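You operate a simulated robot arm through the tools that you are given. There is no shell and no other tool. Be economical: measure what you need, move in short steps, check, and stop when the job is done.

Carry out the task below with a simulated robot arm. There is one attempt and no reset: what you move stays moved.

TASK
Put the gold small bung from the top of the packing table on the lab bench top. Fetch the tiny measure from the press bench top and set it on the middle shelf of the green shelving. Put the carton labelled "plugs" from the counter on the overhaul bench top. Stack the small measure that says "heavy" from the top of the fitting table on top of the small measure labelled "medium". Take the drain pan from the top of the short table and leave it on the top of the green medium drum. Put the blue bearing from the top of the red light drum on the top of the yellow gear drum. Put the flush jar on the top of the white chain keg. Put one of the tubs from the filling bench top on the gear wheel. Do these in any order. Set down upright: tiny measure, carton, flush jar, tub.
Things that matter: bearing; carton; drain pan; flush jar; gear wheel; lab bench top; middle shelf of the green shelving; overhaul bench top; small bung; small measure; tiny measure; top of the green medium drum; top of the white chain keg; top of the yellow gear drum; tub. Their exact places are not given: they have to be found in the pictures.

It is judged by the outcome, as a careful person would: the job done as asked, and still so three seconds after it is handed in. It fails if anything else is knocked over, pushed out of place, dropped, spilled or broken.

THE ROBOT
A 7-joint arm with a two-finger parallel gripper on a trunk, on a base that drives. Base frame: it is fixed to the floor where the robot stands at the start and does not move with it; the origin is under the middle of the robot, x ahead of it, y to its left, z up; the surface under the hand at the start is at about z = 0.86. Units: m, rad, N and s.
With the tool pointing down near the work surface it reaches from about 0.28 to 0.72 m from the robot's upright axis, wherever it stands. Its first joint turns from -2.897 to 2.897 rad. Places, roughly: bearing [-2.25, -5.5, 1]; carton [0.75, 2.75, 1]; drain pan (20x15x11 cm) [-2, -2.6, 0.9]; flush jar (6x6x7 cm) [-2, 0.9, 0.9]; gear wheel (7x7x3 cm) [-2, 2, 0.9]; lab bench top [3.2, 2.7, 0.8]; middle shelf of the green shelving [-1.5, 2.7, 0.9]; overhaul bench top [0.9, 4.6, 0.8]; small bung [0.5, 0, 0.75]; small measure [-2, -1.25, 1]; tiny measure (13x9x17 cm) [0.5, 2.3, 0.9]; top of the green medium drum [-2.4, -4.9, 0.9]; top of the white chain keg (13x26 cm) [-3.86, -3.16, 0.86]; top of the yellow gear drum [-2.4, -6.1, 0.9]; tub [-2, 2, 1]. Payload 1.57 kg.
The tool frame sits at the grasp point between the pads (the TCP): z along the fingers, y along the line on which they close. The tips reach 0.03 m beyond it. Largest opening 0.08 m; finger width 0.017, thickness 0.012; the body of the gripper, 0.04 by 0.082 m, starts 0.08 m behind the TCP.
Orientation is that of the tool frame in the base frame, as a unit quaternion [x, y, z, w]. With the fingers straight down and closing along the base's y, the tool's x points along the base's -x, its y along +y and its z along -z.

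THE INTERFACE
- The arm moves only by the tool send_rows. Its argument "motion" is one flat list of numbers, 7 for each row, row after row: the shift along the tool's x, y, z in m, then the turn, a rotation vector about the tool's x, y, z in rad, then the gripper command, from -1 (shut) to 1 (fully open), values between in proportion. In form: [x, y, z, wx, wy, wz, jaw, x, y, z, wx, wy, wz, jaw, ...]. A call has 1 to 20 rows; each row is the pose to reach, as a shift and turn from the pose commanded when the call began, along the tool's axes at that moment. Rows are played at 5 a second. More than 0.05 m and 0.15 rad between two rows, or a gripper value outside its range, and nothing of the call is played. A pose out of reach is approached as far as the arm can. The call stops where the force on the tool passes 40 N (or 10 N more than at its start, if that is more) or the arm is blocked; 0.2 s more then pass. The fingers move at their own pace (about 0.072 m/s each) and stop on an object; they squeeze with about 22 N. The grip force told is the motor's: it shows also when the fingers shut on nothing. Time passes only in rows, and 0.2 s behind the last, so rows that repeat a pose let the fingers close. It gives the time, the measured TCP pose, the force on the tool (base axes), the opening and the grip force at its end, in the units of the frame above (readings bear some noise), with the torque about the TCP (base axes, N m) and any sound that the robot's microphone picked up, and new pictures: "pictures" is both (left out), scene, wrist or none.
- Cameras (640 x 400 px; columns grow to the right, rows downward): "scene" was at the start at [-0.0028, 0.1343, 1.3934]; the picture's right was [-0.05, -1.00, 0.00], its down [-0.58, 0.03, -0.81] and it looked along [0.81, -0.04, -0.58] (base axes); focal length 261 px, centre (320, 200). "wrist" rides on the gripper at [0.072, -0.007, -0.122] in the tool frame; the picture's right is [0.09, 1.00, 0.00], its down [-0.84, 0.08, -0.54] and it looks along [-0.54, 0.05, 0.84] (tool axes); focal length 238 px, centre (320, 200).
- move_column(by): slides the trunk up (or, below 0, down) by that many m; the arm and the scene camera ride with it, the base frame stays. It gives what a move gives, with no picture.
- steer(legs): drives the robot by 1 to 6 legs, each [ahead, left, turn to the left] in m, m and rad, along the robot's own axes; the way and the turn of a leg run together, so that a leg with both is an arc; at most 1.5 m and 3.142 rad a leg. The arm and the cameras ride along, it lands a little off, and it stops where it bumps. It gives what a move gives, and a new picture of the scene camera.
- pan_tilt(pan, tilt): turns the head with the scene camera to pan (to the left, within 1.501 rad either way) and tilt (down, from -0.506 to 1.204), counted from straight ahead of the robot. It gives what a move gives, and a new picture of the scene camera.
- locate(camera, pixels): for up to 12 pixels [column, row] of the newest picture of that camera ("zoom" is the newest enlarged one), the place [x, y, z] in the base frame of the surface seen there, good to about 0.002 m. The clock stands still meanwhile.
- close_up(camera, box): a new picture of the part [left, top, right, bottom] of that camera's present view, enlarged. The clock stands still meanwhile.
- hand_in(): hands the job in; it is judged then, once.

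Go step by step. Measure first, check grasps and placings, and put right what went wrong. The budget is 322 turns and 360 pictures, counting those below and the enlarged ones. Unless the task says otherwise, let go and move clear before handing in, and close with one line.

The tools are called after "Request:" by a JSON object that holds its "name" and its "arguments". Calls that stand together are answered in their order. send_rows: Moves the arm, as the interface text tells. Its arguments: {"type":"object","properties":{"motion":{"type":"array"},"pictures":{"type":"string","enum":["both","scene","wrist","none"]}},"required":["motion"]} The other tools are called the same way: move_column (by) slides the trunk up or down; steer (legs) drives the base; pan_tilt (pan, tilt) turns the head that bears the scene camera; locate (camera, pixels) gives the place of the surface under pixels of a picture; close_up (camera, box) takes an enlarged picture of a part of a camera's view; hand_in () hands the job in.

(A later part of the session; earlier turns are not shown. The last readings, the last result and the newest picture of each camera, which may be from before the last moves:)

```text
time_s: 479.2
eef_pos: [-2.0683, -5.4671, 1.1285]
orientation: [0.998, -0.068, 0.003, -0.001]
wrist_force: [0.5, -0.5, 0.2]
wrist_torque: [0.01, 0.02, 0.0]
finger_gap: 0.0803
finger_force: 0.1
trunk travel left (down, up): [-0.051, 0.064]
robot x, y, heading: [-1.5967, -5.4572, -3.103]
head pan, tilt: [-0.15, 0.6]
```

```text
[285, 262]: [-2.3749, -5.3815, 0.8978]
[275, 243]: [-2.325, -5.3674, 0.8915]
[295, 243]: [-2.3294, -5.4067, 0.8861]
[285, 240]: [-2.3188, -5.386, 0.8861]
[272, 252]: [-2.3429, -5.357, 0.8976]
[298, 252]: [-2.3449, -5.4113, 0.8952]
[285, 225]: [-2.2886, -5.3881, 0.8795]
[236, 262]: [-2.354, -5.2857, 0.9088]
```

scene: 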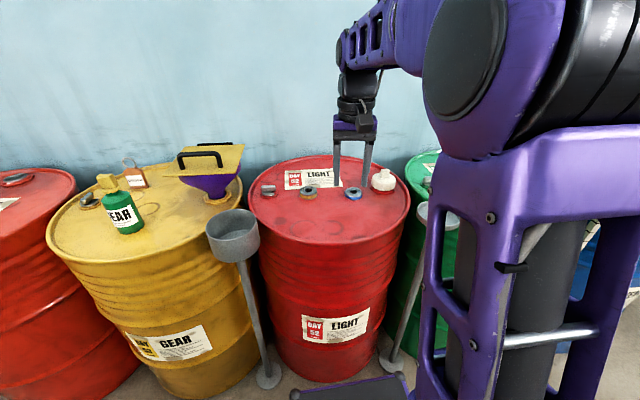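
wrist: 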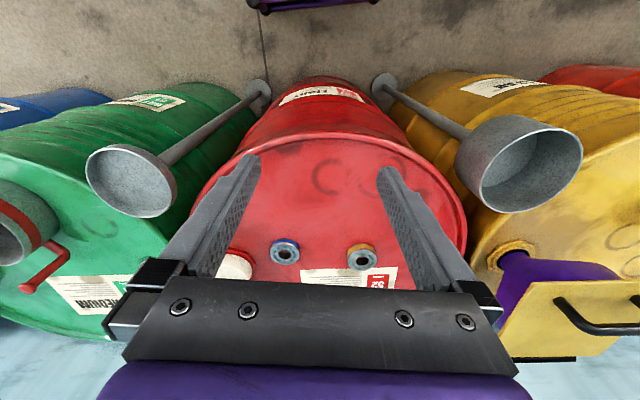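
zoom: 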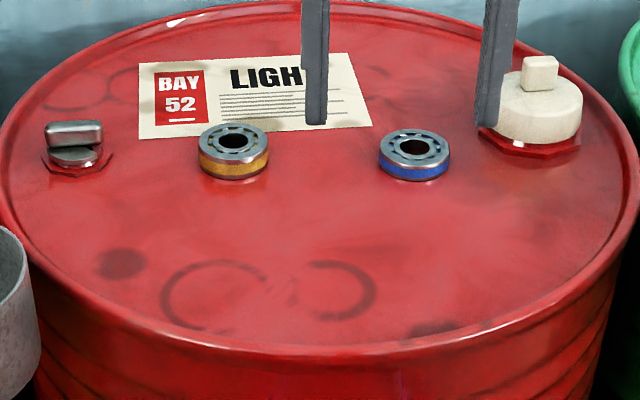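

The bearing is centred ≈(-2.346, -5.384), Ø≈0.056, z 0.880–0.898. I'll move the base 9 cm closer and then hover above it.

Request:
{"name": "steer", "arguments": {"legs": [[0.09, 0, 0]]}}

```text
time_s: 480.3
eef_pos: [-2.1593, -5.4725, 1.1285]
orientation: [0.998, -0.067, 0.004, -0.001]
wrist_force: [0.7, -0.1, 1.1]
wrist_torque: [0.01, -0.01, 0.03]
finger_gap: 0.08
finger_force: 0.1
trunk travel left (down, up): [-0.051, 0.064]
robot x, y, heading: [-1.6883, -5.4642, -3.097]
head pan, tilt: [-0.15, 0.6]
```

scene: 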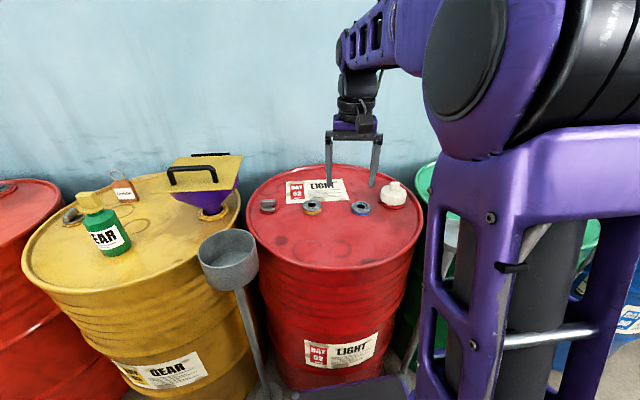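

Request:
{"name": "send_rows", "arguments": {"motion": [-0.04, -0.015, 0, 0, 0, 0, 0.7, -0.08, -0.03, 0, 0, 0, 0, 0.7, -0.12, -0.045, 0, 0, 0, 0, 0.7, -0.16, -0.055, 0.02, 0, 0, 0, 0.7, -0.1969, -0.0627, 0.04, 0, 0, 0, 0.7, -0.1969, -0.0627, 0.08, 0, 0, 0, 0.7, -0.1969, -0.0627, 0.12, 0, 0, 0, 0.7, -0.1969, -0.0627, 0.1585, 0, 0, 0, 0.7, -0.1969, -0.0627, 0.1585, 0, 0, 0, 0.7], "pictures": "wrist"}}

```text
time_s: 482.3
eef_pos: [-2.3456, -5.3837, 0.9696]
orientation: [0.998, -0.066, 0.003, 0.0]
wrist_force: [0.9, -0.4, 0.4]
wrist_torque: [0.01, -0.01, 0.03]
finger_gap: 0.068
finger_force: 0.1
trunk travel left (down, up): [-0.051, 0.064]
robot x, y, heading: [-1.6904, -5.4612, -3.096]
head pan, tilt: [-0.15, 0.6]
```

wrist: 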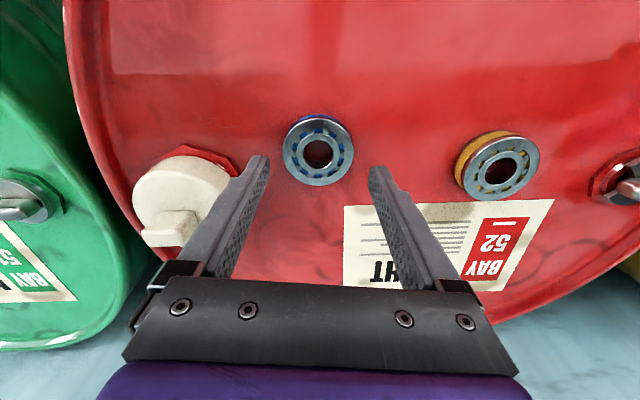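

It's centred within ~2 mm. I'll descend and grip.

Request:
{"name": "send_rows", "arguments": {"motion": [-0.002, -0.002, 0.025, 0, 0, 0, 0.7, -0.002, -0.002, 0.045, 0, 0, 0, 0.7, -0.002, -0.002, 0.055, 0, 0, 0, 0.7, -0.002, -0.002, 0.055, 0, 0, 0, 0.7, -0.002, -0.002, 0.055, 0, 0, 0, -1, -0.002, -0.002, 0.055, 0, 0, 0, -1, -0.002, -0.002, 0.055, 0, 0, 0, -1], "pictures": "wrist"}}

```text
time_s: 483.9
eef_pos: [-2.3477, -5.3818, 0.914]
orientation: [0.998, -0.067, 0.003, -0.001]
wrist_force: [0.8, 0.2, 0.0]
wrist_torque: [0.02, 0.0, -0.01]
finger_gap: 0.0608
finger_force: 22.0
trunk travel left (down, up): [-0.051, 0.064]
robot x, y, heading: [-1.6858, -5.4682, -3.096]
head pan, tilt: [-0.15, 0.6]
```

wrist: 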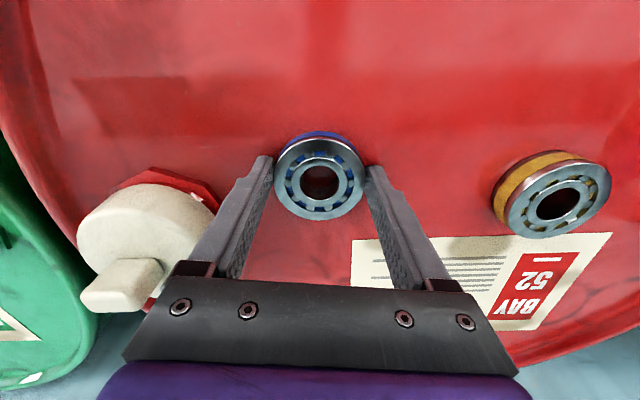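

It's gripped (0.061). I'll lift and retract.

Request:
{"name": "send_rows", "arguments": {"motion": [0, 0, -0.03, 0, 0, 0, -1, 0, 0, -0.07, 0, 0, 0, -1, 0, 0, -0.115, 0, 0, 0, -1, 0, 0, -0.16, 0, 0, 0, -1, 0, 0, -0.205, 0, 0, 0, -1, 0.04, 0.015, -0.215, 0, 0, 0, -1, 0.08, 0.03, -0.215, 0, 0, 0, -1, 0.12, 0.045, -0.215, 0, 0, 0, -1, 0.16, 0.06, -0.215, 0, 0, 0, -1, 0.2, 0.06, -0.215, 0, 0, 0, -1], "pictures": "wrist"}}

Request:
{"name": "steer", "arguments": {"legs": [[-0.05, 0.55, 0]]}}

Request:
{"name": "close_up", "arguments": {"camera": "scene", "box": [150, 130, 420, 270]}}

```text
time_s: 486.1
eef_pos: [-2.1583, -5.4678, 1.1299]
orientation: [0.998, -0.066, 0.005, -0.001]
wrist_force: [0.0, -0.8, -1.5]
wrist_torque: [-0.03, -0.03, 0.02]
finger_gap: 0.0606
finger_force: 22.2
out of reach, approached as far as the arm can: row 5
trunk travel left (down, up): [-0.051, 0.064]
robot x, y, heading: [-1.684, -5.4626, -3.099]
head pan, tilt: [-0.15, 0.6]
```

wrist: 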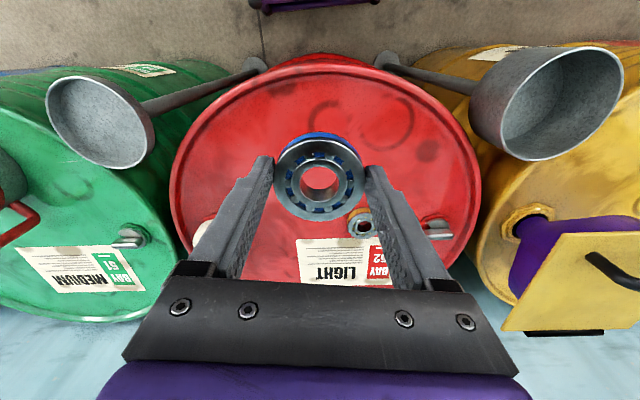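

```text
time_s: 491.9
eef_pos: [-2.085, -6.0123, 1.129]
orientation: [0.998, -0.065, 0.004, -0.001]
wrist_force: [-0.1, 0.4, -1.8]
wrist_torque: [-0.02, -0.03, 0.01]
finger_gap: 0.061
finger_force: 22.5
trunk travel left (down, up): [-0.051, 0.064]
robot x, y, heading: [-1.6124, -6.006, -3.099]
head pan, tilt: [-0.15, 0.6]
```

scene: 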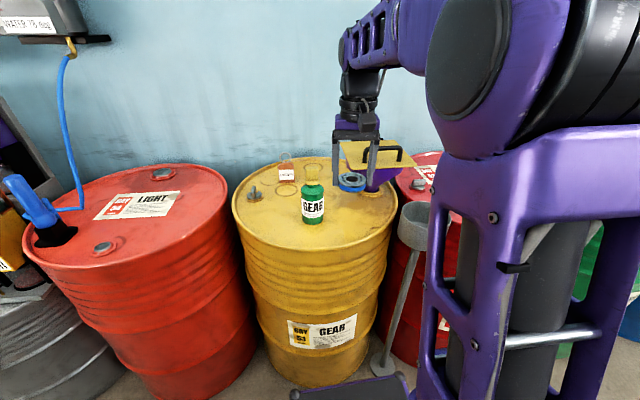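

```text
2.37 times, centred on (285, 200) of scene
```

zoom: 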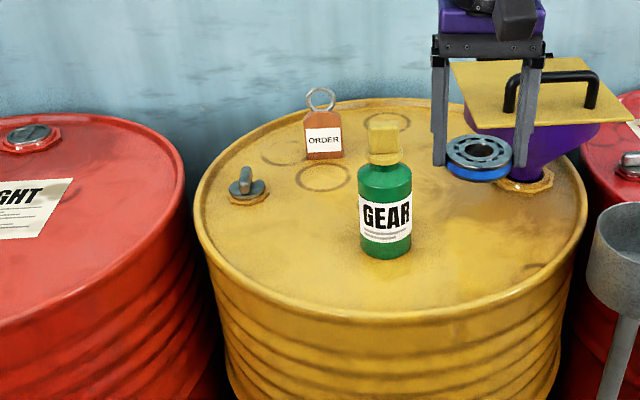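

The yellow GEAR drum has a bottle in the middle; the front-left and front-right are free. I'll locate the candidates.

Request:
{"name": "locate", "arguments": {"camera": "zoom", "pixels": [[300, 250], [480, 250], [385, 245], [247, 195], [385, 140], [500, 230], [520, 180], [290, 285], [390, 300], [330, 220], [610, 240], [560, 85]]}}

```text
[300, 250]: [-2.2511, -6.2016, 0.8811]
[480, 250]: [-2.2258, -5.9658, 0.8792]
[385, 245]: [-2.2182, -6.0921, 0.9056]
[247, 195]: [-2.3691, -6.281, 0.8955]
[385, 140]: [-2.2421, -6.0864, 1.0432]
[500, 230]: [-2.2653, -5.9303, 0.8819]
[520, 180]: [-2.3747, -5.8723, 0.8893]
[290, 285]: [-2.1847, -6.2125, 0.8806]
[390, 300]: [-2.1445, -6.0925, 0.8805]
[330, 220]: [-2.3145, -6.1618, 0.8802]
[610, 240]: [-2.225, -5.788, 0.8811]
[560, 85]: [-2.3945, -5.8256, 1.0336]
```

I'll place it at (-2.215, -5.955), front-right of the bottle. First I'll go across at height, then down near contact.

Request:
{"name": "send_rows", "arguments": {"motion": [-0.045, -0.013, 0, 0, 0, 0, -1, -0.09, -0.026, 0, 0, 0, 0, -1, -0.1363, -0.0396, 0, 0, 0, 0, -1, -0.1363, -0.0396, 0.045, 0, 0, 0, -1, -0.1363, -0.0396, 0.09, 0, 0, 0, -1, -0.1363, -0.0396, 0.13, 0, 0, 0, -1, -0.1363, -0.0396, 0.17, 0, 0, 0, -1, -0.1363, -0.0396, 0.195, 0, 0, 0, -1, -0.1363, -0.0396, 0.195, 0, 0, 0, -1], "pictures": "both"}}

```text
time_s: 493.9
eef_pos: [-2.213, -5.9537, 0.9325]
orientation: [0.998, -0.065, 0.003, -0.001]
wrist_force: [-0.4, 0.6, -1.8]
wrist_torque: [0.0, 0.02, 0.02]
finger_gap: 0.0612
finger_force: 22.1
trunk travel left (down, up): [-0.051, 0.064]
robot x, y, heading: [-1.611, -6.0076, -3.1]
head pan, tilt: [-0.15, 0.6]
```

scene: 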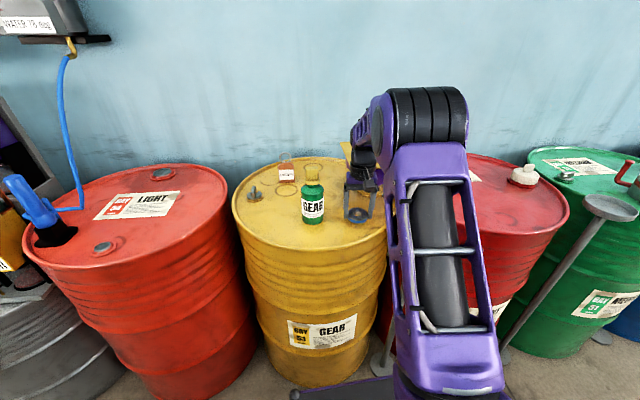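
wrist: 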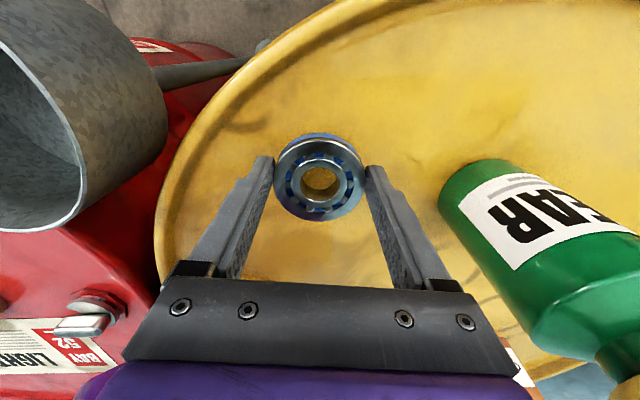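

It's clear of the bottle and rim. I'll lower to contact.

Request:
{"name": "send_rows", "arguments": {"motion": [0, 0, 0.01, 0, 0, 0, -1, 0, 0, 0.015, 0, 0, 0, -1, 0, 0, 0.018, 0, 0, 0, -1, 0, 0, 0.019, 0, 0, 0, -1, 0, 0, 0.019, 0, 0, 0, -1], "pictures": "none"}}

```text
time_s: 495.1
eef_pos: [-2.2131, -5.9554, 0.9141]
orientation: [0.998, -0.065, 0.003, -0.001]
wrist_force: [1.0, -0.7, -2.6]
wrist_torque: [-0.02, 0.0, 0.01]
finger_gap: 0.0612
finger_force: 21.5
trunk travel left (down, up): [-0.051, 0.064]
robot x, y, heading: [-1.6111, -6.0058, -3.098]
head pan, tilt: [-0.15, 0.6]
```

Request:
{"name": "send_rows", "arguments": {"motion": [0, 0, 0.0015, 0, 0, 0, -1, 0, 0, 0.003, 0, 0, 0, -1, 0, 0, 0.003, 0, 0, 0, -1], "pictures": "none"}}

```text
time_s: 495.9
eef_pos: [-2.2125, -5.9549, 0.9135]
orientation: [0.998, -0.066, 0.002, -0.001]
wrist_force: [3.6, 0.3, 12.5]
wrist_torque: [-0.26, -0.17, 0.0]
finger_gap: 0.0611
finger_force: 21.8
trunk travel left (down, up): [-0.051, 0.064]
robot x, y, heading: [-1.6133, -6.0063, -3.104]
head pan, tilt: [-0.15, 0.6]
```

Contact. I'll release and rise.

Request:
{"name": "send_rows", "arguments": {"motion": [0, 0, -0.0015, 0, 0, 0, -1, 0, 0, -0.0015, 0, 0, 0, 0.75, 0, 0, -0.0015, 0, 0, 0, 0.75, 0, 0, -0.03, 0, 0, 0, 0.75, 0, 0, -0.07, 0, 0, 0, 0.75, 0, 0, -0.115, 0, 0, 0, 0.75, 0, 0, -0.16, 0, 0, 0, 0.75, 0, 0, -0.205, 0, 0, 0, 0.75, 0.04, 0.01, -0.215, 0, 0, 0, 0.75, 0.08, 0.02, -0.215, 0, 0, 0, 0.75, 0.12, 0.03, -0.215, 0, 0, 0, 0.75, 0.16, 0.035, -0.215, 0, 0, 0, 0.75], "pictures": "both"}}

```text
time_s: 498.5
eef_pos: [-2.0604, -6.0126, 1.1306]
orientation: [0.998, -0.067, 0.003, -0.002]
wrist_force: [0.3, 0.6, 0.7]
wrist_torque: [-0.03, -0.02, 0.04]
finger_gap: 0.0702
finger_force: 0.1
trunk travel left (down, up): [-0.051, 0.064]
robot x, y, heading: [-1.6105, -6.0046, -3.094]
head pan, tilt: [-0.15, 0.6]
```

scene: 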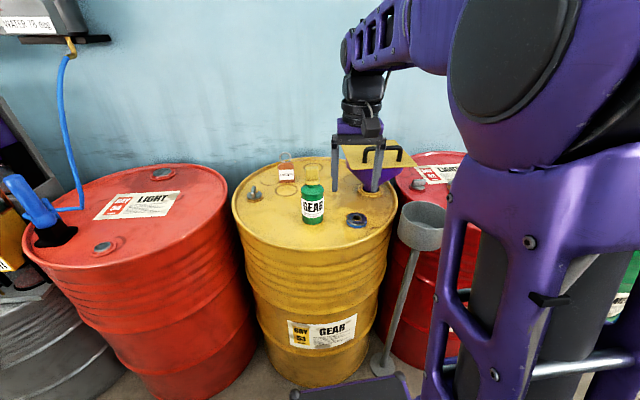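
wrist: 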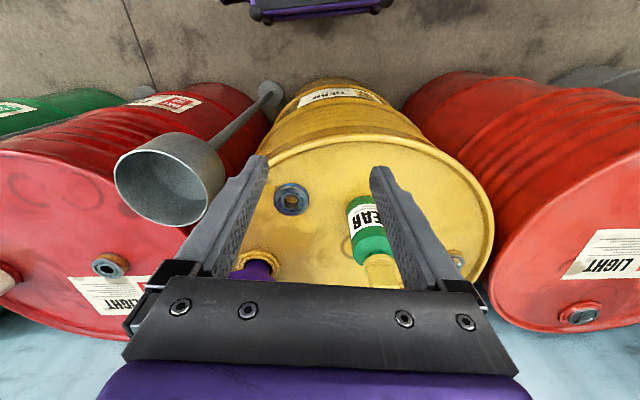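

The bearing rests on the yellow drum. The last job is the small measures on the fitting table near (-2, -1.25). I'll drive back north around the short table.

Request:
{"name": "steer", "arguments": {"legs": [[-0.12, 0, 0], [0, 0, -1.6], [1.3, 0, 0], [1.3, 0, 0]]}}

Request:
{"name": "pan_tilt", "arguments": {"pan": -0.2, "tilt": 0.45}}

```text
time_s: 515.9
eef_pos: [-1.473, -2.9742, 1.1302]
orientation: [-0.639, 0.769, -0.004, -0.002]
wrist_force: [-0.1, 0.0, 0.0]
wrist_torque: [0.01, 0.0, -0.04]
finger_gap: 0.07
finger_force: 0.1
trunk travel left (down, up): [-0.051, 0.064]
robot x, y, heading: [-1.4927, -3.4185, 1.561]
head pan, tilt: [-0.15, 0.6]
```

scene: 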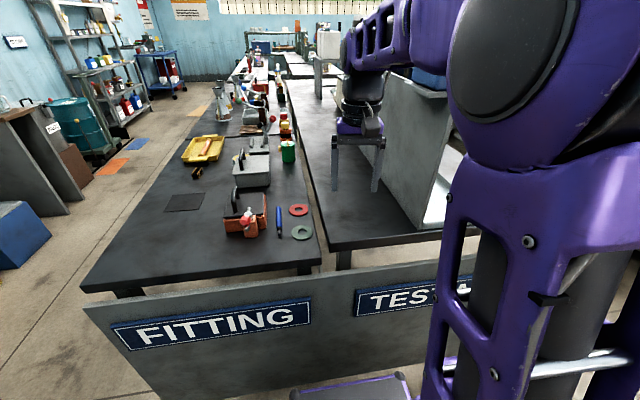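

```text
time_s: 516.6
eef_pos: [-1.4733, -2.9735, 1.1296]
orientation: [-0.638, 0.77, -0.003, -0.003]
wrist_force: [0.7, -0.4, 0.3]
wrist_torque: [0.01, 0.0, -0.02]
finger_gap: 0.0701
finger_force: 0.1
trunk travel left (down, up): [-0.051, 0.064]
robot x, y, heading: [-1.4946, -3.4203, 1.562]
head pan, tilt: [-0.201, 0.45]
```

scene: 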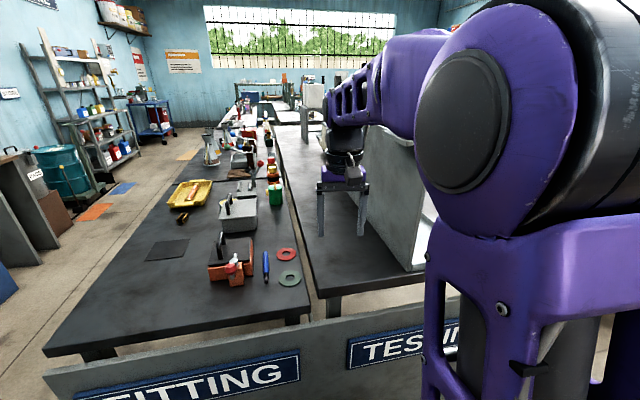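

I'll strafe west, then drive north to y≈-1.3 and face east.

Request:
{"name": "steer", "arguments": {"legs": [[0, 1.28, 0], [1.1, 0, 0], [1.0, 0, 0], [0, 0, -1.56]]}}

Request:
{"name": "pan_tilt", "arguments": {"pan": -0.35, "tilt": 0.6}}

```text
time_s: 542.8
eef_pos: [-2.3299, -1.3281, 1.129]
orientation: [0.064, 0.998, -0.001, -0.003]
wrist_force: [0.2, 0.6, 0.7]
wrist_torque: [0.03, 0.02, 0.01]
finger_gap: 0.0703
finger_force: 0.0
trunk travel left (down, up): [-0.051, 0.064]
robot x, y, heading: [-2.7802, -1.3365, 0.052]
head pan, tilt: [-0.201, 0.45]
```

scene: 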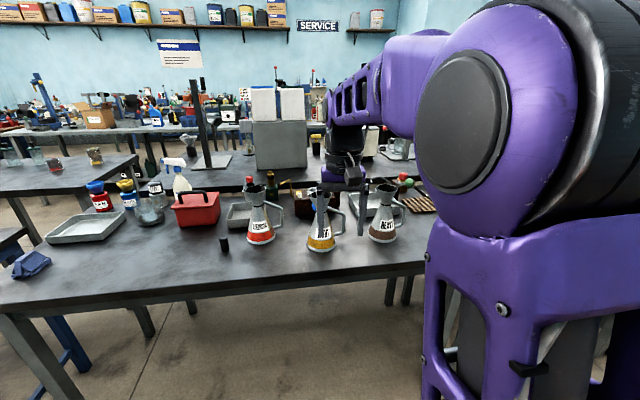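

```text
time_s: 543.5
eef_pos: [-2.3306, -1.3284, 1.1298]
orientation: [0.064, 0.998, -0.001, -0.004]
wrist_force: [0.3, 1.0, 0.0]
wrist_torque: [0.03, 0.02, -0.05]
finger_gap: 0.0701
finger_force: 0.0
trunk travel left (down, up): [-0.051, 0.064]
robot x, y, heading: [-2.7773, -1.3344, 0.046]
head pan, tilt: [-0.351, 0.6]
```

scene: 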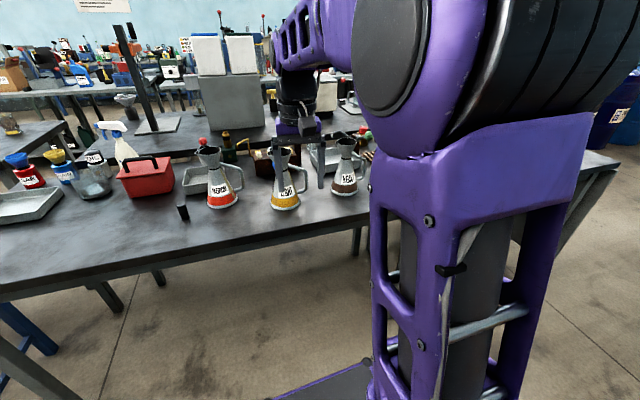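

Three waisted measures are here. I'll zoom to read their labels.

Request:
{"name": "close_up", "arguments": {"camera": "scene", "box": [170, 120, 380, 230]}}

Request:
{"name": "send_rows", "arguments": {"motion": [0, 0, 0, 0, 0, 0, 1], "pictures": "wrist"}}

```text
3.05 times, centred on (275, 175) of scene
```

zoom: 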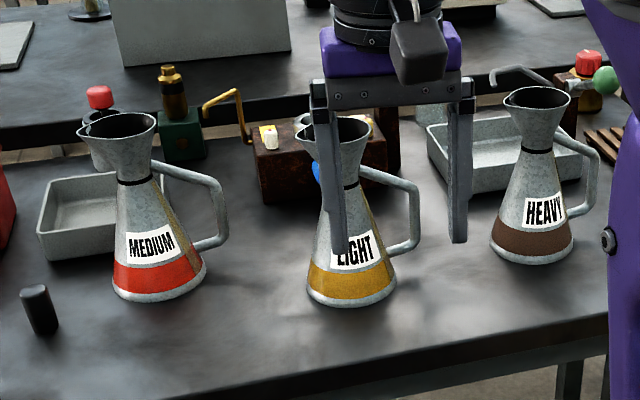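

```text
time_s: 543.9
eef_pos: [-2.3305, -1.3266, 1.1297]
orientation: [0.064, 0.998, -0.001, -0.003]
wrist_force: [-0.8, 0.6, -0.5]
wrist_torque: [0.0, 0.01, -0.01]
finger_gap: 0.08
finger_force: 0.1
trunk travel left (down, up): [-0.051, 0.064]
robot x, y, heading: [-2.7794, -1.3372, 0.048]
head pan, tilt: [-0.351, 0.6]
```

wrist: 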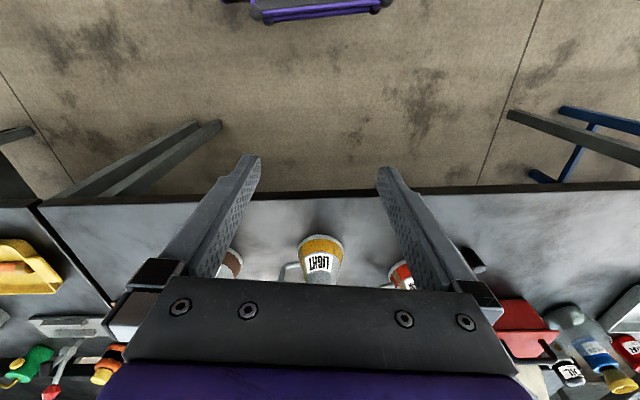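

Labels: MEDIUM (left), LIGHT (middle), HEAVY (right). I'll measure HEAVY's and MEDIUM's rims, necks and handles.

Request:
{"name": "close_up", "arguments": {"camera": "scene", "box": [320, 125, 380, 215]}}

Request:
{"name": "locate", "arguments": {"camera": "scene", "pixels": [[336, 152], [356, 152], [346, 149], [346, 158], [346, 170], [344, 185], [364, 168], [362, 182], [344, 204], [332, 196], [356, 196], [348, 144]]}}

Request:
{"name": "locate", "arguments": {"camera": "scene", "pixels": [[198, 158], [219, 158], [210, 163], [220, 198], [209, 208], [237, 200], [243, 180], [222, 173], [208, 205], [237, 210], [210, 157], [232, 173]]}}

```text
4.44 times, centred on (350, 170) of scene
```

zoom: 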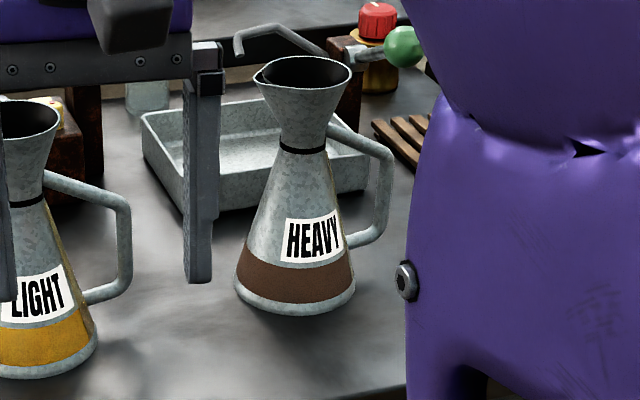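

```text
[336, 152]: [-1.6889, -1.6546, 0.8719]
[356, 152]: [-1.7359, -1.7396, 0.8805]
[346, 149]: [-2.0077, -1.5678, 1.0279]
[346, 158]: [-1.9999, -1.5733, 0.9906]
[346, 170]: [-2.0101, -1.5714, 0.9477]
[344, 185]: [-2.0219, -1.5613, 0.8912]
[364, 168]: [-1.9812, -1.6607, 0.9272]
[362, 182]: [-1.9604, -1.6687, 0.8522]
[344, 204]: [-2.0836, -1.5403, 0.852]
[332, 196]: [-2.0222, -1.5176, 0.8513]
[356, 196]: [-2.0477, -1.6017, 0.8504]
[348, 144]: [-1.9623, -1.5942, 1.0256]
```

```text
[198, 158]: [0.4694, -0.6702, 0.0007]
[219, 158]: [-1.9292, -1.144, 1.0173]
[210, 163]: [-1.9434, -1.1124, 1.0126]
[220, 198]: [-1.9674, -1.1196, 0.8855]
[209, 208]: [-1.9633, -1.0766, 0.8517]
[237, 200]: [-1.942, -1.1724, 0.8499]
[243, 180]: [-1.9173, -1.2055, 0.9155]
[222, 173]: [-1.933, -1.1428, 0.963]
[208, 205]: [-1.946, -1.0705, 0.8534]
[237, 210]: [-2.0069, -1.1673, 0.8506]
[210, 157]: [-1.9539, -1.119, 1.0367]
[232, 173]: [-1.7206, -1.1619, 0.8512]
```

HEAVY's axis is ≈(-1.995, -1.577), rim z≈1.027, its handle toward -y. I'll grip the rim from above with the fingers closing along x, across the spout–handle line. First I'll move closer, then yaw the tool.

Request:
{"name": "steer", "arguments": {"legs": [[0.26, 0, -0.05]]}}

Request:
{"name": "send_rows", "arguments": {"motion": [0.01, 0, -0.01, 0, 0, 0.14, 1, 0.01, 0, -0.01, 0, 0, 0.28, 1, 0.01, 0, -0.01, 0, 0, 0.42, 1, 0.01, 0, -0.01, 0, 0, 0.56, 1, 0.01, 0, -0.01, 0, 0, 0.7, 1, 0.01, 0, -0.01, 0, 0, 0.84, 1, 0.01, 0, -0.01, 0, 0, 0.98, 1, 0.01, 0, -0.01, 0, 0, 1.12, 1, 0.01, 0, -0.01, 0, 0, 1.23, 1], "pictures": "both"}}

```text
time_s: 545.8
eef_pos: [-2.0637, -1.3429, 1.1297]
orientation: [0.088, 0.996, -0.001, -0.004]
wrist_force: [1.0, 0.7, 0.0]
wrist_torque: [-0.01, 0.0, -0.01]
finger_gap: 0.0799
finger_force: 0.0
trunk travel left (down, up): [-0.051, 0.064]
robot x, y, heading: [-2.5122, -1.3264, 0.003]
head pan, tilt: [-0.351, 0.6]
```

scene: 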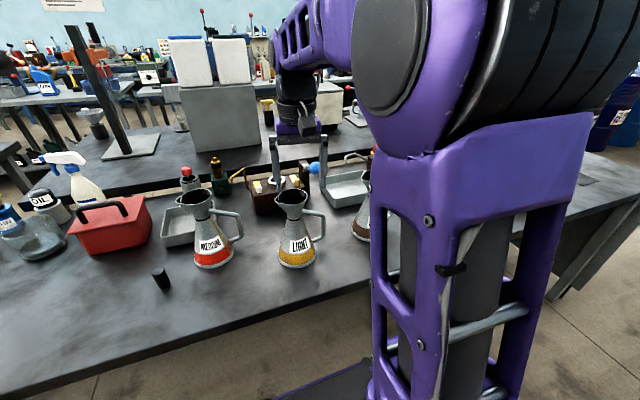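

```text
time_s: 547.8
eef_pos: [-2.0719, -1.3415, 1.1389]
orientation: [0.648, 0.762, -0.003, -0.003]
wrist_force: [-0.4, -0.3, -0.6]
wrist_torque: [0.0, 0.02, 0.0]
finger_gap: 0.0798
finger_force: 0.0
trunk travel left (down, up): [-0.051, 0.064]
robot x, y, heading: [-2.5121, -1.3288, -0.003]
head pan, tilt: [-0.351, 0.6]
```

scene: 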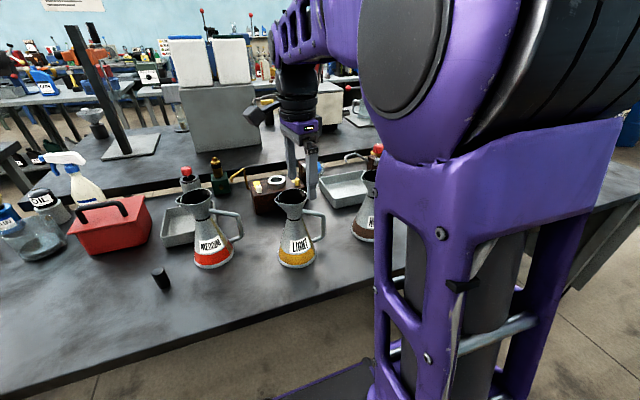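
wrist: 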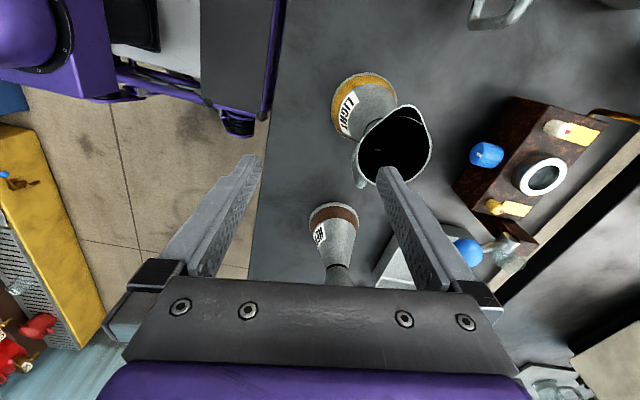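

The yaw worked. I'll move to hover above HEAVY.

Request:
{"name": "send_rows", "arguments": {"motion": [-0.045, 0.007, 0, 0, 0, 0, 1, -0.09, 0.014, 0, 0, 0, 0, 1, -0.135, 0.021, 0, 0, 0, 0, 1, -0.18, 0.028, 0, 0, 0, 0, 1, -0.225, 0.034, 0, 0, 0, 0, 1, -0.2449, 0.038, 0, 0, 0, 0, 1, -0.2449, 0.038, 0, 0, 0, 0, 1], "pictures": "wrist"}}

Request:
{"name": "close_up", "arguments": {"camera": "wrist", "box": [240, 60, 400, 260]}}

```text
time_s: 549.4
eef_pos: [-1.9978, -1.5786, 1.1399]
orientation: [0.647, 0.763, -0.003, -0.002]
wrist_force: [0.8, -0.3, -0.5]
wrist_torque: [0.0, -0.04, 0.0]
finger_gap: 0.0798
finger_force: 0.0
trunk travel left (down, up): [-0.051, 0.064]
robot x, y, heading: [-2.5099, -1.3293, 0.003]
head pan, tilt: [-0.351, 0.6]
```

wrist: 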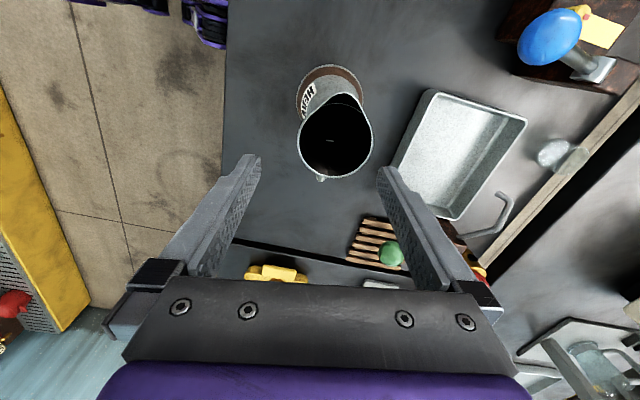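

```text
2.00 times, centred on (320, 160) of wrist
```

zoom: 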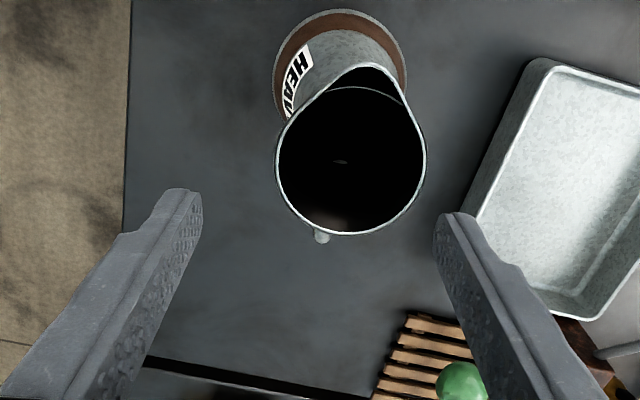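

The rim looks wide (~0.075). I'll measure it exactly before descending.

Request:
{"name": "locate", "arguments": {"camera": "zoom", "pixels": [[277, 160], [424, 160], [352, 233], [370, 64], [300, 215], [400, 215], [350, 100], [300, 60], [320, 238]]}}

```text
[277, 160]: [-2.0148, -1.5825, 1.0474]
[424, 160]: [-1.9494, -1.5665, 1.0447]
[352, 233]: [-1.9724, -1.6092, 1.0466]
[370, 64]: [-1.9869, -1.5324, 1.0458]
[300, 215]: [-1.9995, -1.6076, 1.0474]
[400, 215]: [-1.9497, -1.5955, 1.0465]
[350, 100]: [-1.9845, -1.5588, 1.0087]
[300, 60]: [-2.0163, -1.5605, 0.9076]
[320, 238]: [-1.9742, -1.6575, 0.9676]
```

Rim: z=1.047, Ø≈0.067, centre (-1.982, -1.575). I'll align and lower with the rim between the pads.

Request:
{"name": "send_rows", "arguments": {"motion": [0.001, 0.0162, 0, 0, 0, 0, 1, 0.001, 0.0162, 0.03, 0, 0, 0, 1, 0.001, 0.0162, 0.05, 0, 0, 0, 1, 0.001, 0.0162, 0.05, 0, 0, 0, 1], "pictures": "wrist"}}

```text
time_s: 550.4
eef_pos: [-1.9804, -1.5733, 1.0902]
orientation: [0.646, 0.763, -0.002, -0.002]
wrist_force: [0.6, -0.1, -0.4]
wrist_torque: [0.04, -0.01, -0.02]
finger_gap: 0.0801
finger_force: 0.1
trunk travel left (down, up): [-0.051, 0.064]
robot x, y, heading: [-2.5122, -1.3282, 0.002]
head pan, tilt: [-0.351, 0.6]
```

wrist: 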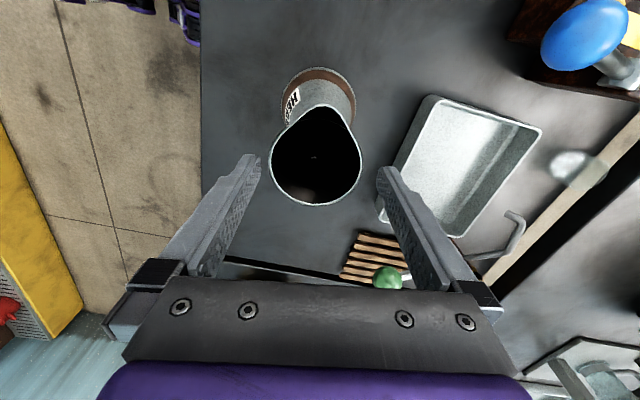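

I'll shift -3 mm in tool y and descend to TCP z≈1.04, then close.

Request:
{"name": "send_rows", "arguments": {"motion": [0, -0.0033, 0.015, 0, 0, 0, 1, 0, -0.0033, 0.03, 0, 0, 0, 1, 0, -0.0033, 0.05, 0, 0, 0, 1, 0, -0.0033, 0.05, 0, 0, 0, 1, 0, -0.0033, 0.05, 0, 0, 0, 0.7, 0, -0.0033, 0.05, 0, 0, 0, -1, 0, -0.0033, 0.05, 0, 0, 0, -1], "pictures": "both"}}

```text
time_s: 552.0
eef_pos: [-1.9837, -1.5723, 1.0381]
orientation: [0.647, 0.763, -0.003, -0.003]
wrist_force: [-0.1, -0.4, -0.3]
wrist_torque: [0.03, -0.01, 0.02]
finger_gap: 0.0691
finger_force: 21.9
trunk travel left (down, up): [-0.051, 0.064]
robot x, y, heading: [-2.5124, -1.328, -0.003]
head pan, tilt: [-0.351, 0.6]
```

scene: 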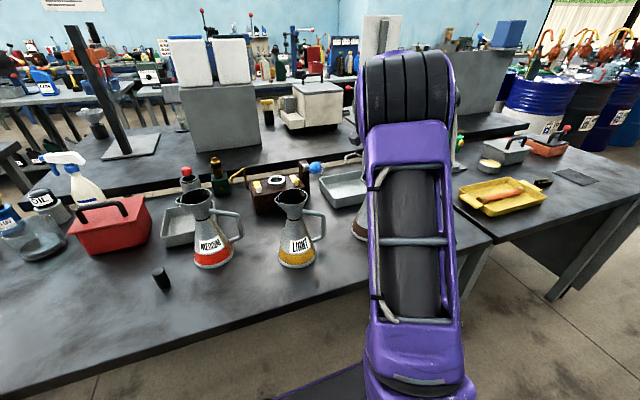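
wrist: 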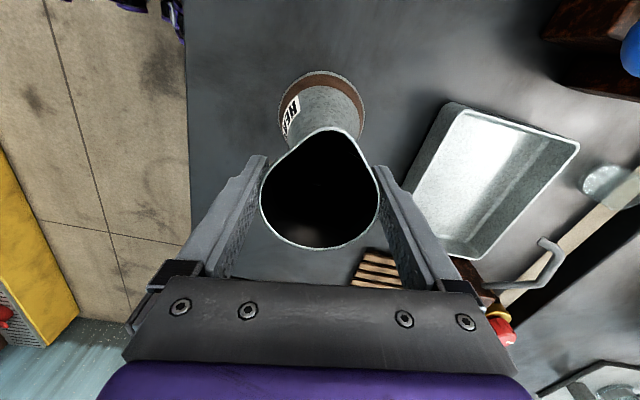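

It's gripped on the rim (0.069). Before lifting, I'll measure MEDIUM's rim precisely from the scene camera.

Request:
{"name": "close_up", "arguments": {"camera": "scene", "box": [175, 175, 255, 280]}}

```text
3.81 times, centred on (215, 228) of scene
```

zoom: 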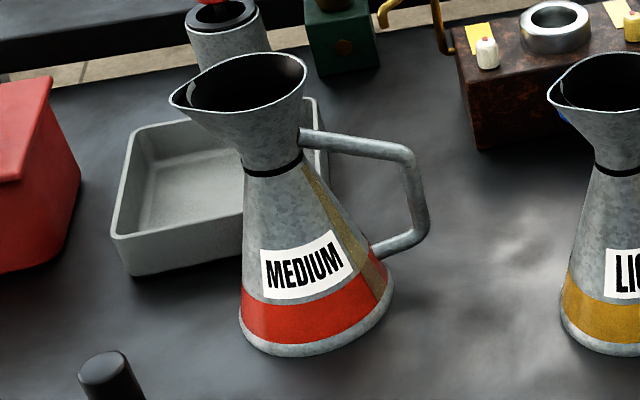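

Request:
{"name": "locate", "arguments": {"camera": "zoom", "pixels": [[172, 98], [303, 78], [250, 111], [215, 112], [285, 55], [240, 52], [195, 70], [290, 102], [303, 65], [252, 60], [425, 200], [245, 345]]}}

```text
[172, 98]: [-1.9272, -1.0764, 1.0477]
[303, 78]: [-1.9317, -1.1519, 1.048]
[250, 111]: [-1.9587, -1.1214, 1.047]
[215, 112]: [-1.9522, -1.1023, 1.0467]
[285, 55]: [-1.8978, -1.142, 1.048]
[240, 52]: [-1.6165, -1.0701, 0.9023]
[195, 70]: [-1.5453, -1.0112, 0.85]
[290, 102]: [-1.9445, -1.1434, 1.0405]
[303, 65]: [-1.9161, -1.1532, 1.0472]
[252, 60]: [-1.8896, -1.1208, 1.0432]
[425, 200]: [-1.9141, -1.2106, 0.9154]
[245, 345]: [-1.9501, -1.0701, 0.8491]
```

MEDIUM's rim: centre (-1.925, -1.1195), z=1.0475. I'll lift HEAVY with the trunk first and check how it hangs.

Request:
{"name": "move_column", "arguments": {"by": 0.03}}

Request:
{"name": "send_rows", "arguments": {"motion": [0, 0, 0, 0, 0, 0, -1], "pictures": "both"}}

```text
time_s: 552.8
eef_pos: [-1.9842, -1.5733, 1.0687]
orientation: [0.647, 0.763, -0.003, -0.003]
wrist_force: [-0.4, 0.5, -2.7]
wrist_torque: [0.01, -0.04, -0.02]
finger_gap: 0.069
finger_force: 21.9
trunk travel left (down, up): [-0.081, 0.034]
robot x, y, heading: [-2.5084, -1.3284, 0.002]
head pan, tilt: [-0.351, 0.6]
```

```text
time_s: 553.2
eef_pos: [-1.9844, -1.5731, 1.07]
orientation: [0.646, 0.763, -0.003, -0.002]
wrist_force: [-1.6, 0.3, -2.3]
wrist_torque: [0.02, -0.01, -0.02]
finger_gap: 0.0689
finger_force: 22.3
trunk travel left (down, up): [-0.081, 0.034]
robot x, y, heading: [-2.5103, -1.327, -0.0]
head pan, tilt: [-0.351, 0.6]
```

scene: 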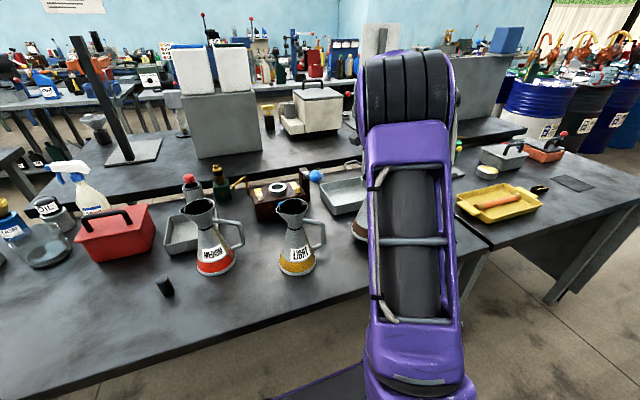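
wrist: 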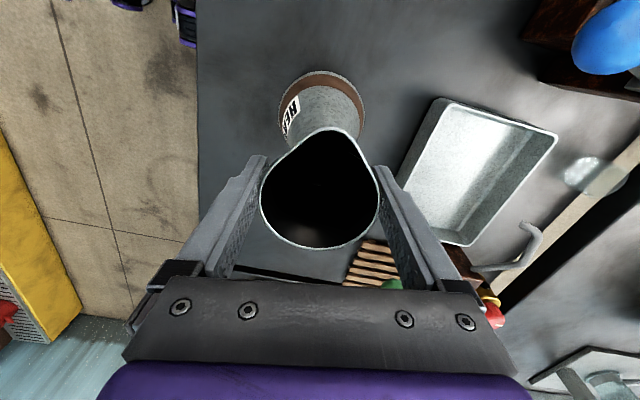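

It hangs straight with no tilt (2.4 N). I'll raise further with the arm, then the trunk.

Request:
{"name": "send_rows", "arguments": {"motion": [0, 0, -0.025, 0, 0, 0, -1, 0, 0, -0.05, 0, 0, 0, -1, 0, 0, -0.075, 0, 0, 0, -1, 0, 0, -0.1, 0, 0, 0, -1, 0, 0, -0.125, 0, 0, 0, -1, 0, 0, -0.15, 0, 0, 0, -1, 0, 0, -0.165, 0, 0, 0, -1, 0, 0, -0.165, 0, 0, 0, -1], "pictures": "none"}}

Request:
{"name": "move_column", "arguments": {"by": 0.032}}

```text
time_s: 555.0
eef_pos: [-1.984, -1.5725, 1.2324]
orientation: [0.647, 0.763, -0.003, -0.002]
wrist_force: [0.1, 0.3, -1.9]
wrist_torque: [0.02, 0.01, -0.02]
finger_gap: 0.0691
finger_force: 21.4
trunk travel left (down, up): [-0.081, 0.034]
robot x, y, heading: [-2.5126, -1.3264, 0.003]
head pan, tilt: [-0.351, 0.6]
```

```text
time_s: 555.7
eef_pos: [-1.9847, -1.5721, 1.2668]
orientation: [0.647, 0.762, -0.003, -0.002]
wrist_force: [-0.1, -0.5, -2.0]
wrist_torque: [0.03, 0.0, 0.01]
finger_gap: 0.0689
finger_force: 22.1
trunk travel left (down, up): [-0.113, 0.002]
robot x, y, heading: [-2.5124, -1.3293, -0.009]
head pan, tilt: [-0.351, 0.6]
```

The base of HEAVY is now at ≈1.079, 3 cm above the other rims. I'll carry it on the robot's side of LIGHT toward MEDIUM, slowly.

Request:
{"name": "send_rows", "arguments": {"motion": [0.027, -0.0095, 0, 0, 0, 0, -1, 0.054, -0.019, 0, 0, 0, 0, -1, 0.081, -0.0285, 0, 0, 0, 0, -1, 0.1077, -0.0379, 0, 0, 0, 0, -1, 0.1334, -0.0336, 0, 0, 0, 0, -1, 0.159, -0.0294, 0, 0, 0, 0, -1, 0.1847, -0.0251, 0, 0, 0, 0, -1, 0.2103, -0.0209, 0, 0, 0, 0, -1, 0.236, -0.0166, 0, 0, 0, 0, -1, 0.2617, -0.0123, 0, 0, 0, 0, -1, 0.2873, -0.0081, 0, 0, 0, 0, -1, 0.313, -0.0038, 0, 0, 0, 0, -1, 0.3386, 0.0004, 0, 0, 0, 0, -1, 0.3643, 0.0047, 0, 0, 0, 0, -1, 0.3643, 0.0047, 0, 0, 0, 0, -1], "pictures": "both"}}

```text
time_s: 558.9
eef_pos: [-2.0393, -1.2099, 1.2638]
orientation: [0.646, 0.763, -0.003, -0.002]
wrist_force: [0.7, -0.1, -2.4]
wrist_torque: [0.01, 0.0, -0.01]
finger_gap: 0.0687
finger_force: 22.0
trunk travel left (down, up): [-0.113, 0.002]
robot x, y, heading: [-2.5138, -1.3267, -0.003]
head pan, tilt: [-0.351, 0.6]
```

scene: 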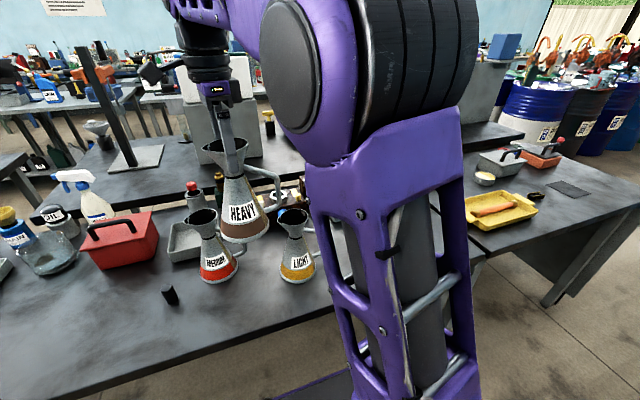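
wrist: 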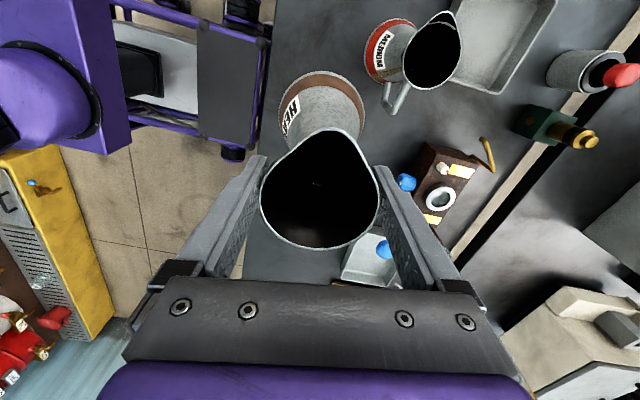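

HEAVY is in view and hanging upright. I'll move it over MEDIUM's axis at the same height.

Request:
{"name": "send_rows", "arguments": {"motion": [0.013, 0.0215, 0, 0, 0, 0, -1, 0.026, 0.043, 0, 0, 0, 0, -1, 0.039, 0.0645, 0, 0, 0, 0, -1, 0.052, 0.086, 0, 0, 0, 0, -1, 0.065, 0.1075, 0, 0, 0, 0, -1, 0.078, 0.1289, 0, 0, 0, 0, -1, 0.078, 0.1289, 0, 0, 0, 0, -1, 0.078, 0.1289, 0, 0, 0, 0, -1], "pictures": "both"}}

Request:
{"name": "close_up", "arguments": {"camera": "scene", "box": [150, 100, 270, 300]}}

```text
time_s: 560.7
eef_pos: [-1.9341, -1.1221, 1.2634]
orientation: [0.647, 0.763, -0.003, -0.002]
wrist_force: [-0.2, 1.0, -3.2]
wrist_torque: [0.02, 0.0, 0.0]
finger_gap: 0.0691
finger_force: 21.7
out of reach, approached as far as the arm can: row 6, 7, 8
trunk travel left (down, up): [-0.113, 0.002]
robot x, y, heading: [-2.5152, -1.3273, -0.005]
head pan, tilt: [-0.351, 0.6]
```

scene: 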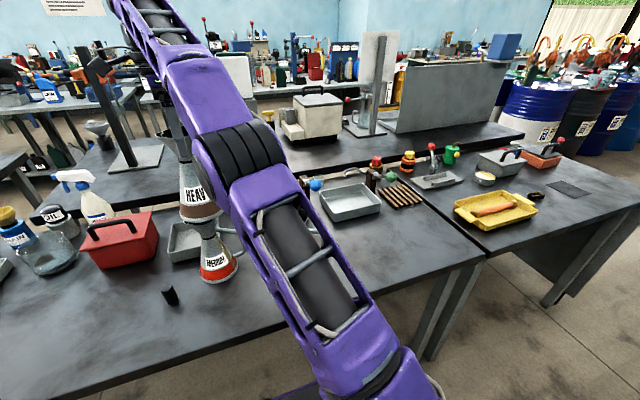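
wrist: 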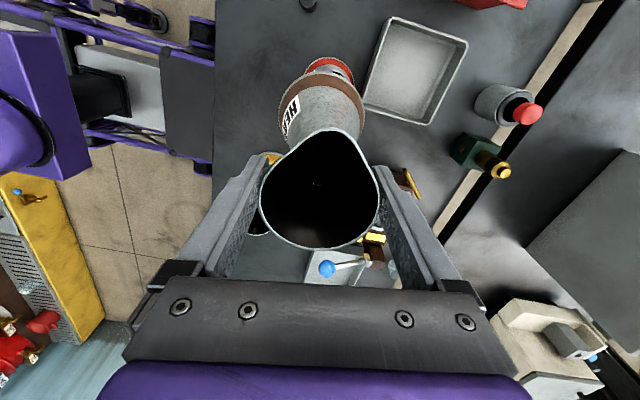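

```text
2.00 times, centred on (210, 200) of scene
```

zoom: 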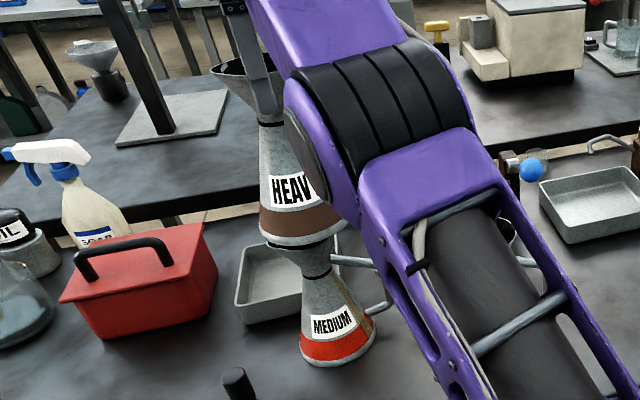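

It stopped ~1 cm short at the reach limit. I'll shift the base 4 cm forward and 4 cm left, then correct with the arm.

Request:
{"name": "steer", "arguments": {"legs": [[0.04, 0.04, 0]]}}

```text
time_s: 561.8
eef_pos: [-1.8941, -1.083, 1.2642]
orientation: [0.647, 0.762, -0.002, -0.003]
wrist_force: [-0.6, 0.4, -3.1]
wrist_torque: [0.04, 0.0, 0.02]
finger_gap: 0.0688
finger_force: 21.4
trunk travel left (down, up): [-0.113, 0.002]
robot x, y, heading: [-2.468, -1.2848, -0.001]
head pan, tilt: [-0.351, 0.6]
```

scene: 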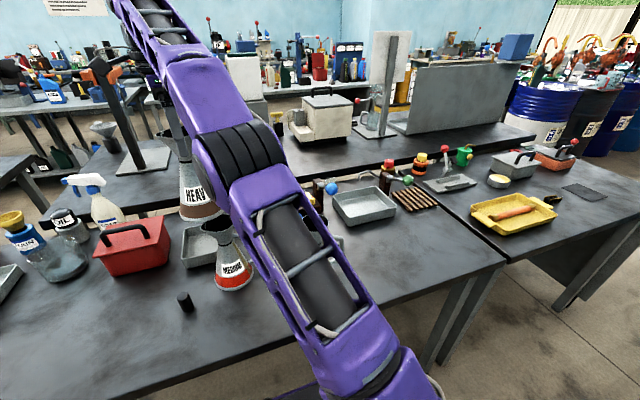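

Request:
{"name": "send_rows", "arguments": {"motion": [-0.01, -0.0135, 0, 0, 0, 0, -1, -0.02, -0.027, 0, 0, 0, 0, -1, -0.0288, -0.0403, 0, 0, 0, 0, -1, -0.0288, -0.0403, 0, 0, 0, 0, -1], "pictures": "wrist"}}

```text
time_s: 562.8
eef_pos: [-1.9302, -1.1186, 1.2636]
orientation: [0.647, 0.763, -0.002, -0.002]
wrist_force: [0.6, 0.0, -2.5]
wrist_torque: [0.02, 0.03, 0.0]
finger_gap: 0.0688
finger_force: 21.9
trunk travel left (down, up): [-0.113, 0.002]
robot x, y, heading: [-2.4732, -1.2888, -0.003]
head pan, tilt: [-0.351, 0.6]
```

wrist: 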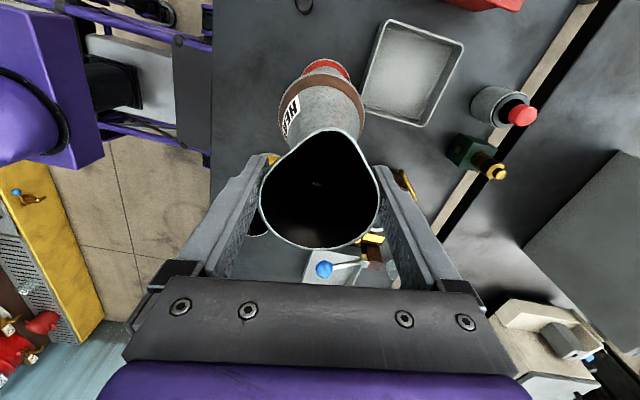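

I'll correct the final 5–6 mm, then check HEAVY's base position relative to MEDIUM.

Request:
{"name": "send_rows", "arguments": {"motion": [0.0057, 0.0062, 0, 0, 0, 0, -1, 0.0057, 0.0062, 0, 0, 0, 0, -1], "pictures": "wrist"}}

Request:
{"name": "locate", "arguments": {"camera": "wrist", "pixels": [[282, 95], [300, 82], [322, 78], [345, 83], [362, 98], [366, 115], [279, 110], [325, 63], [345, 72]]}}

Request:
{"name": "close_up", "arguments": {"camera": "scene", "box": [160, 150, 280, 300]}}

```text
time_s: 563.4
eef_pos: [-1.925, -1.1111, 1.2638]
orientation: [0.647, 0.763, -0.002, -0.002]
wrist_force: [0.7, 0.4, -2.7]
wrist_torque: [0.04, -0.05, -0.01]
finger_gap: 0.0688
finger_force: 22.0
trunk travel left (down, up): [-0.113, 0.002]
robot x, y, heading: [-2.4723, -1.2889, -0.0]
head pan, tilt: [-0.351, 0.6]
```

wrist: 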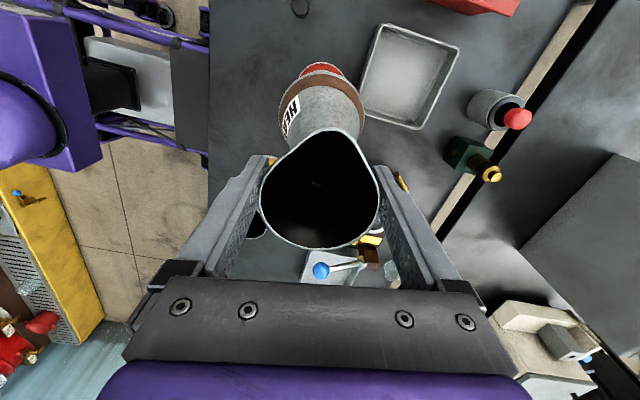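

```text
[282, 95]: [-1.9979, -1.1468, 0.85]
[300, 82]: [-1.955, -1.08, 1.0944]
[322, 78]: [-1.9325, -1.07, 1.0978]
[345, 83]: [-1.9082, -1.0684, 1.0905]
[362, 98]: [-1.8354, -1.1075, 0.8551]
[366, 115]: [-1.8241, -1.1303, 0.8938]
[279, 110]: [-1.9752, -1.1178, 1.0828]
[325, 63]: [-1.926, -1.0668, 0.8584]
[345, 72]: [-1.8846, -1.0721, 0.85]
```

```text
2.67 times, centred on (220, 225) of scene
```

zoom: 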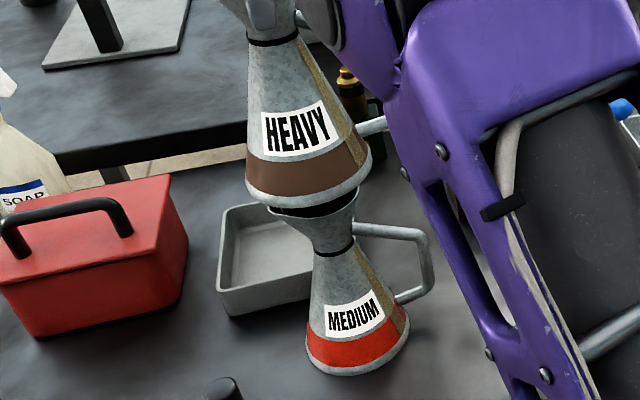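

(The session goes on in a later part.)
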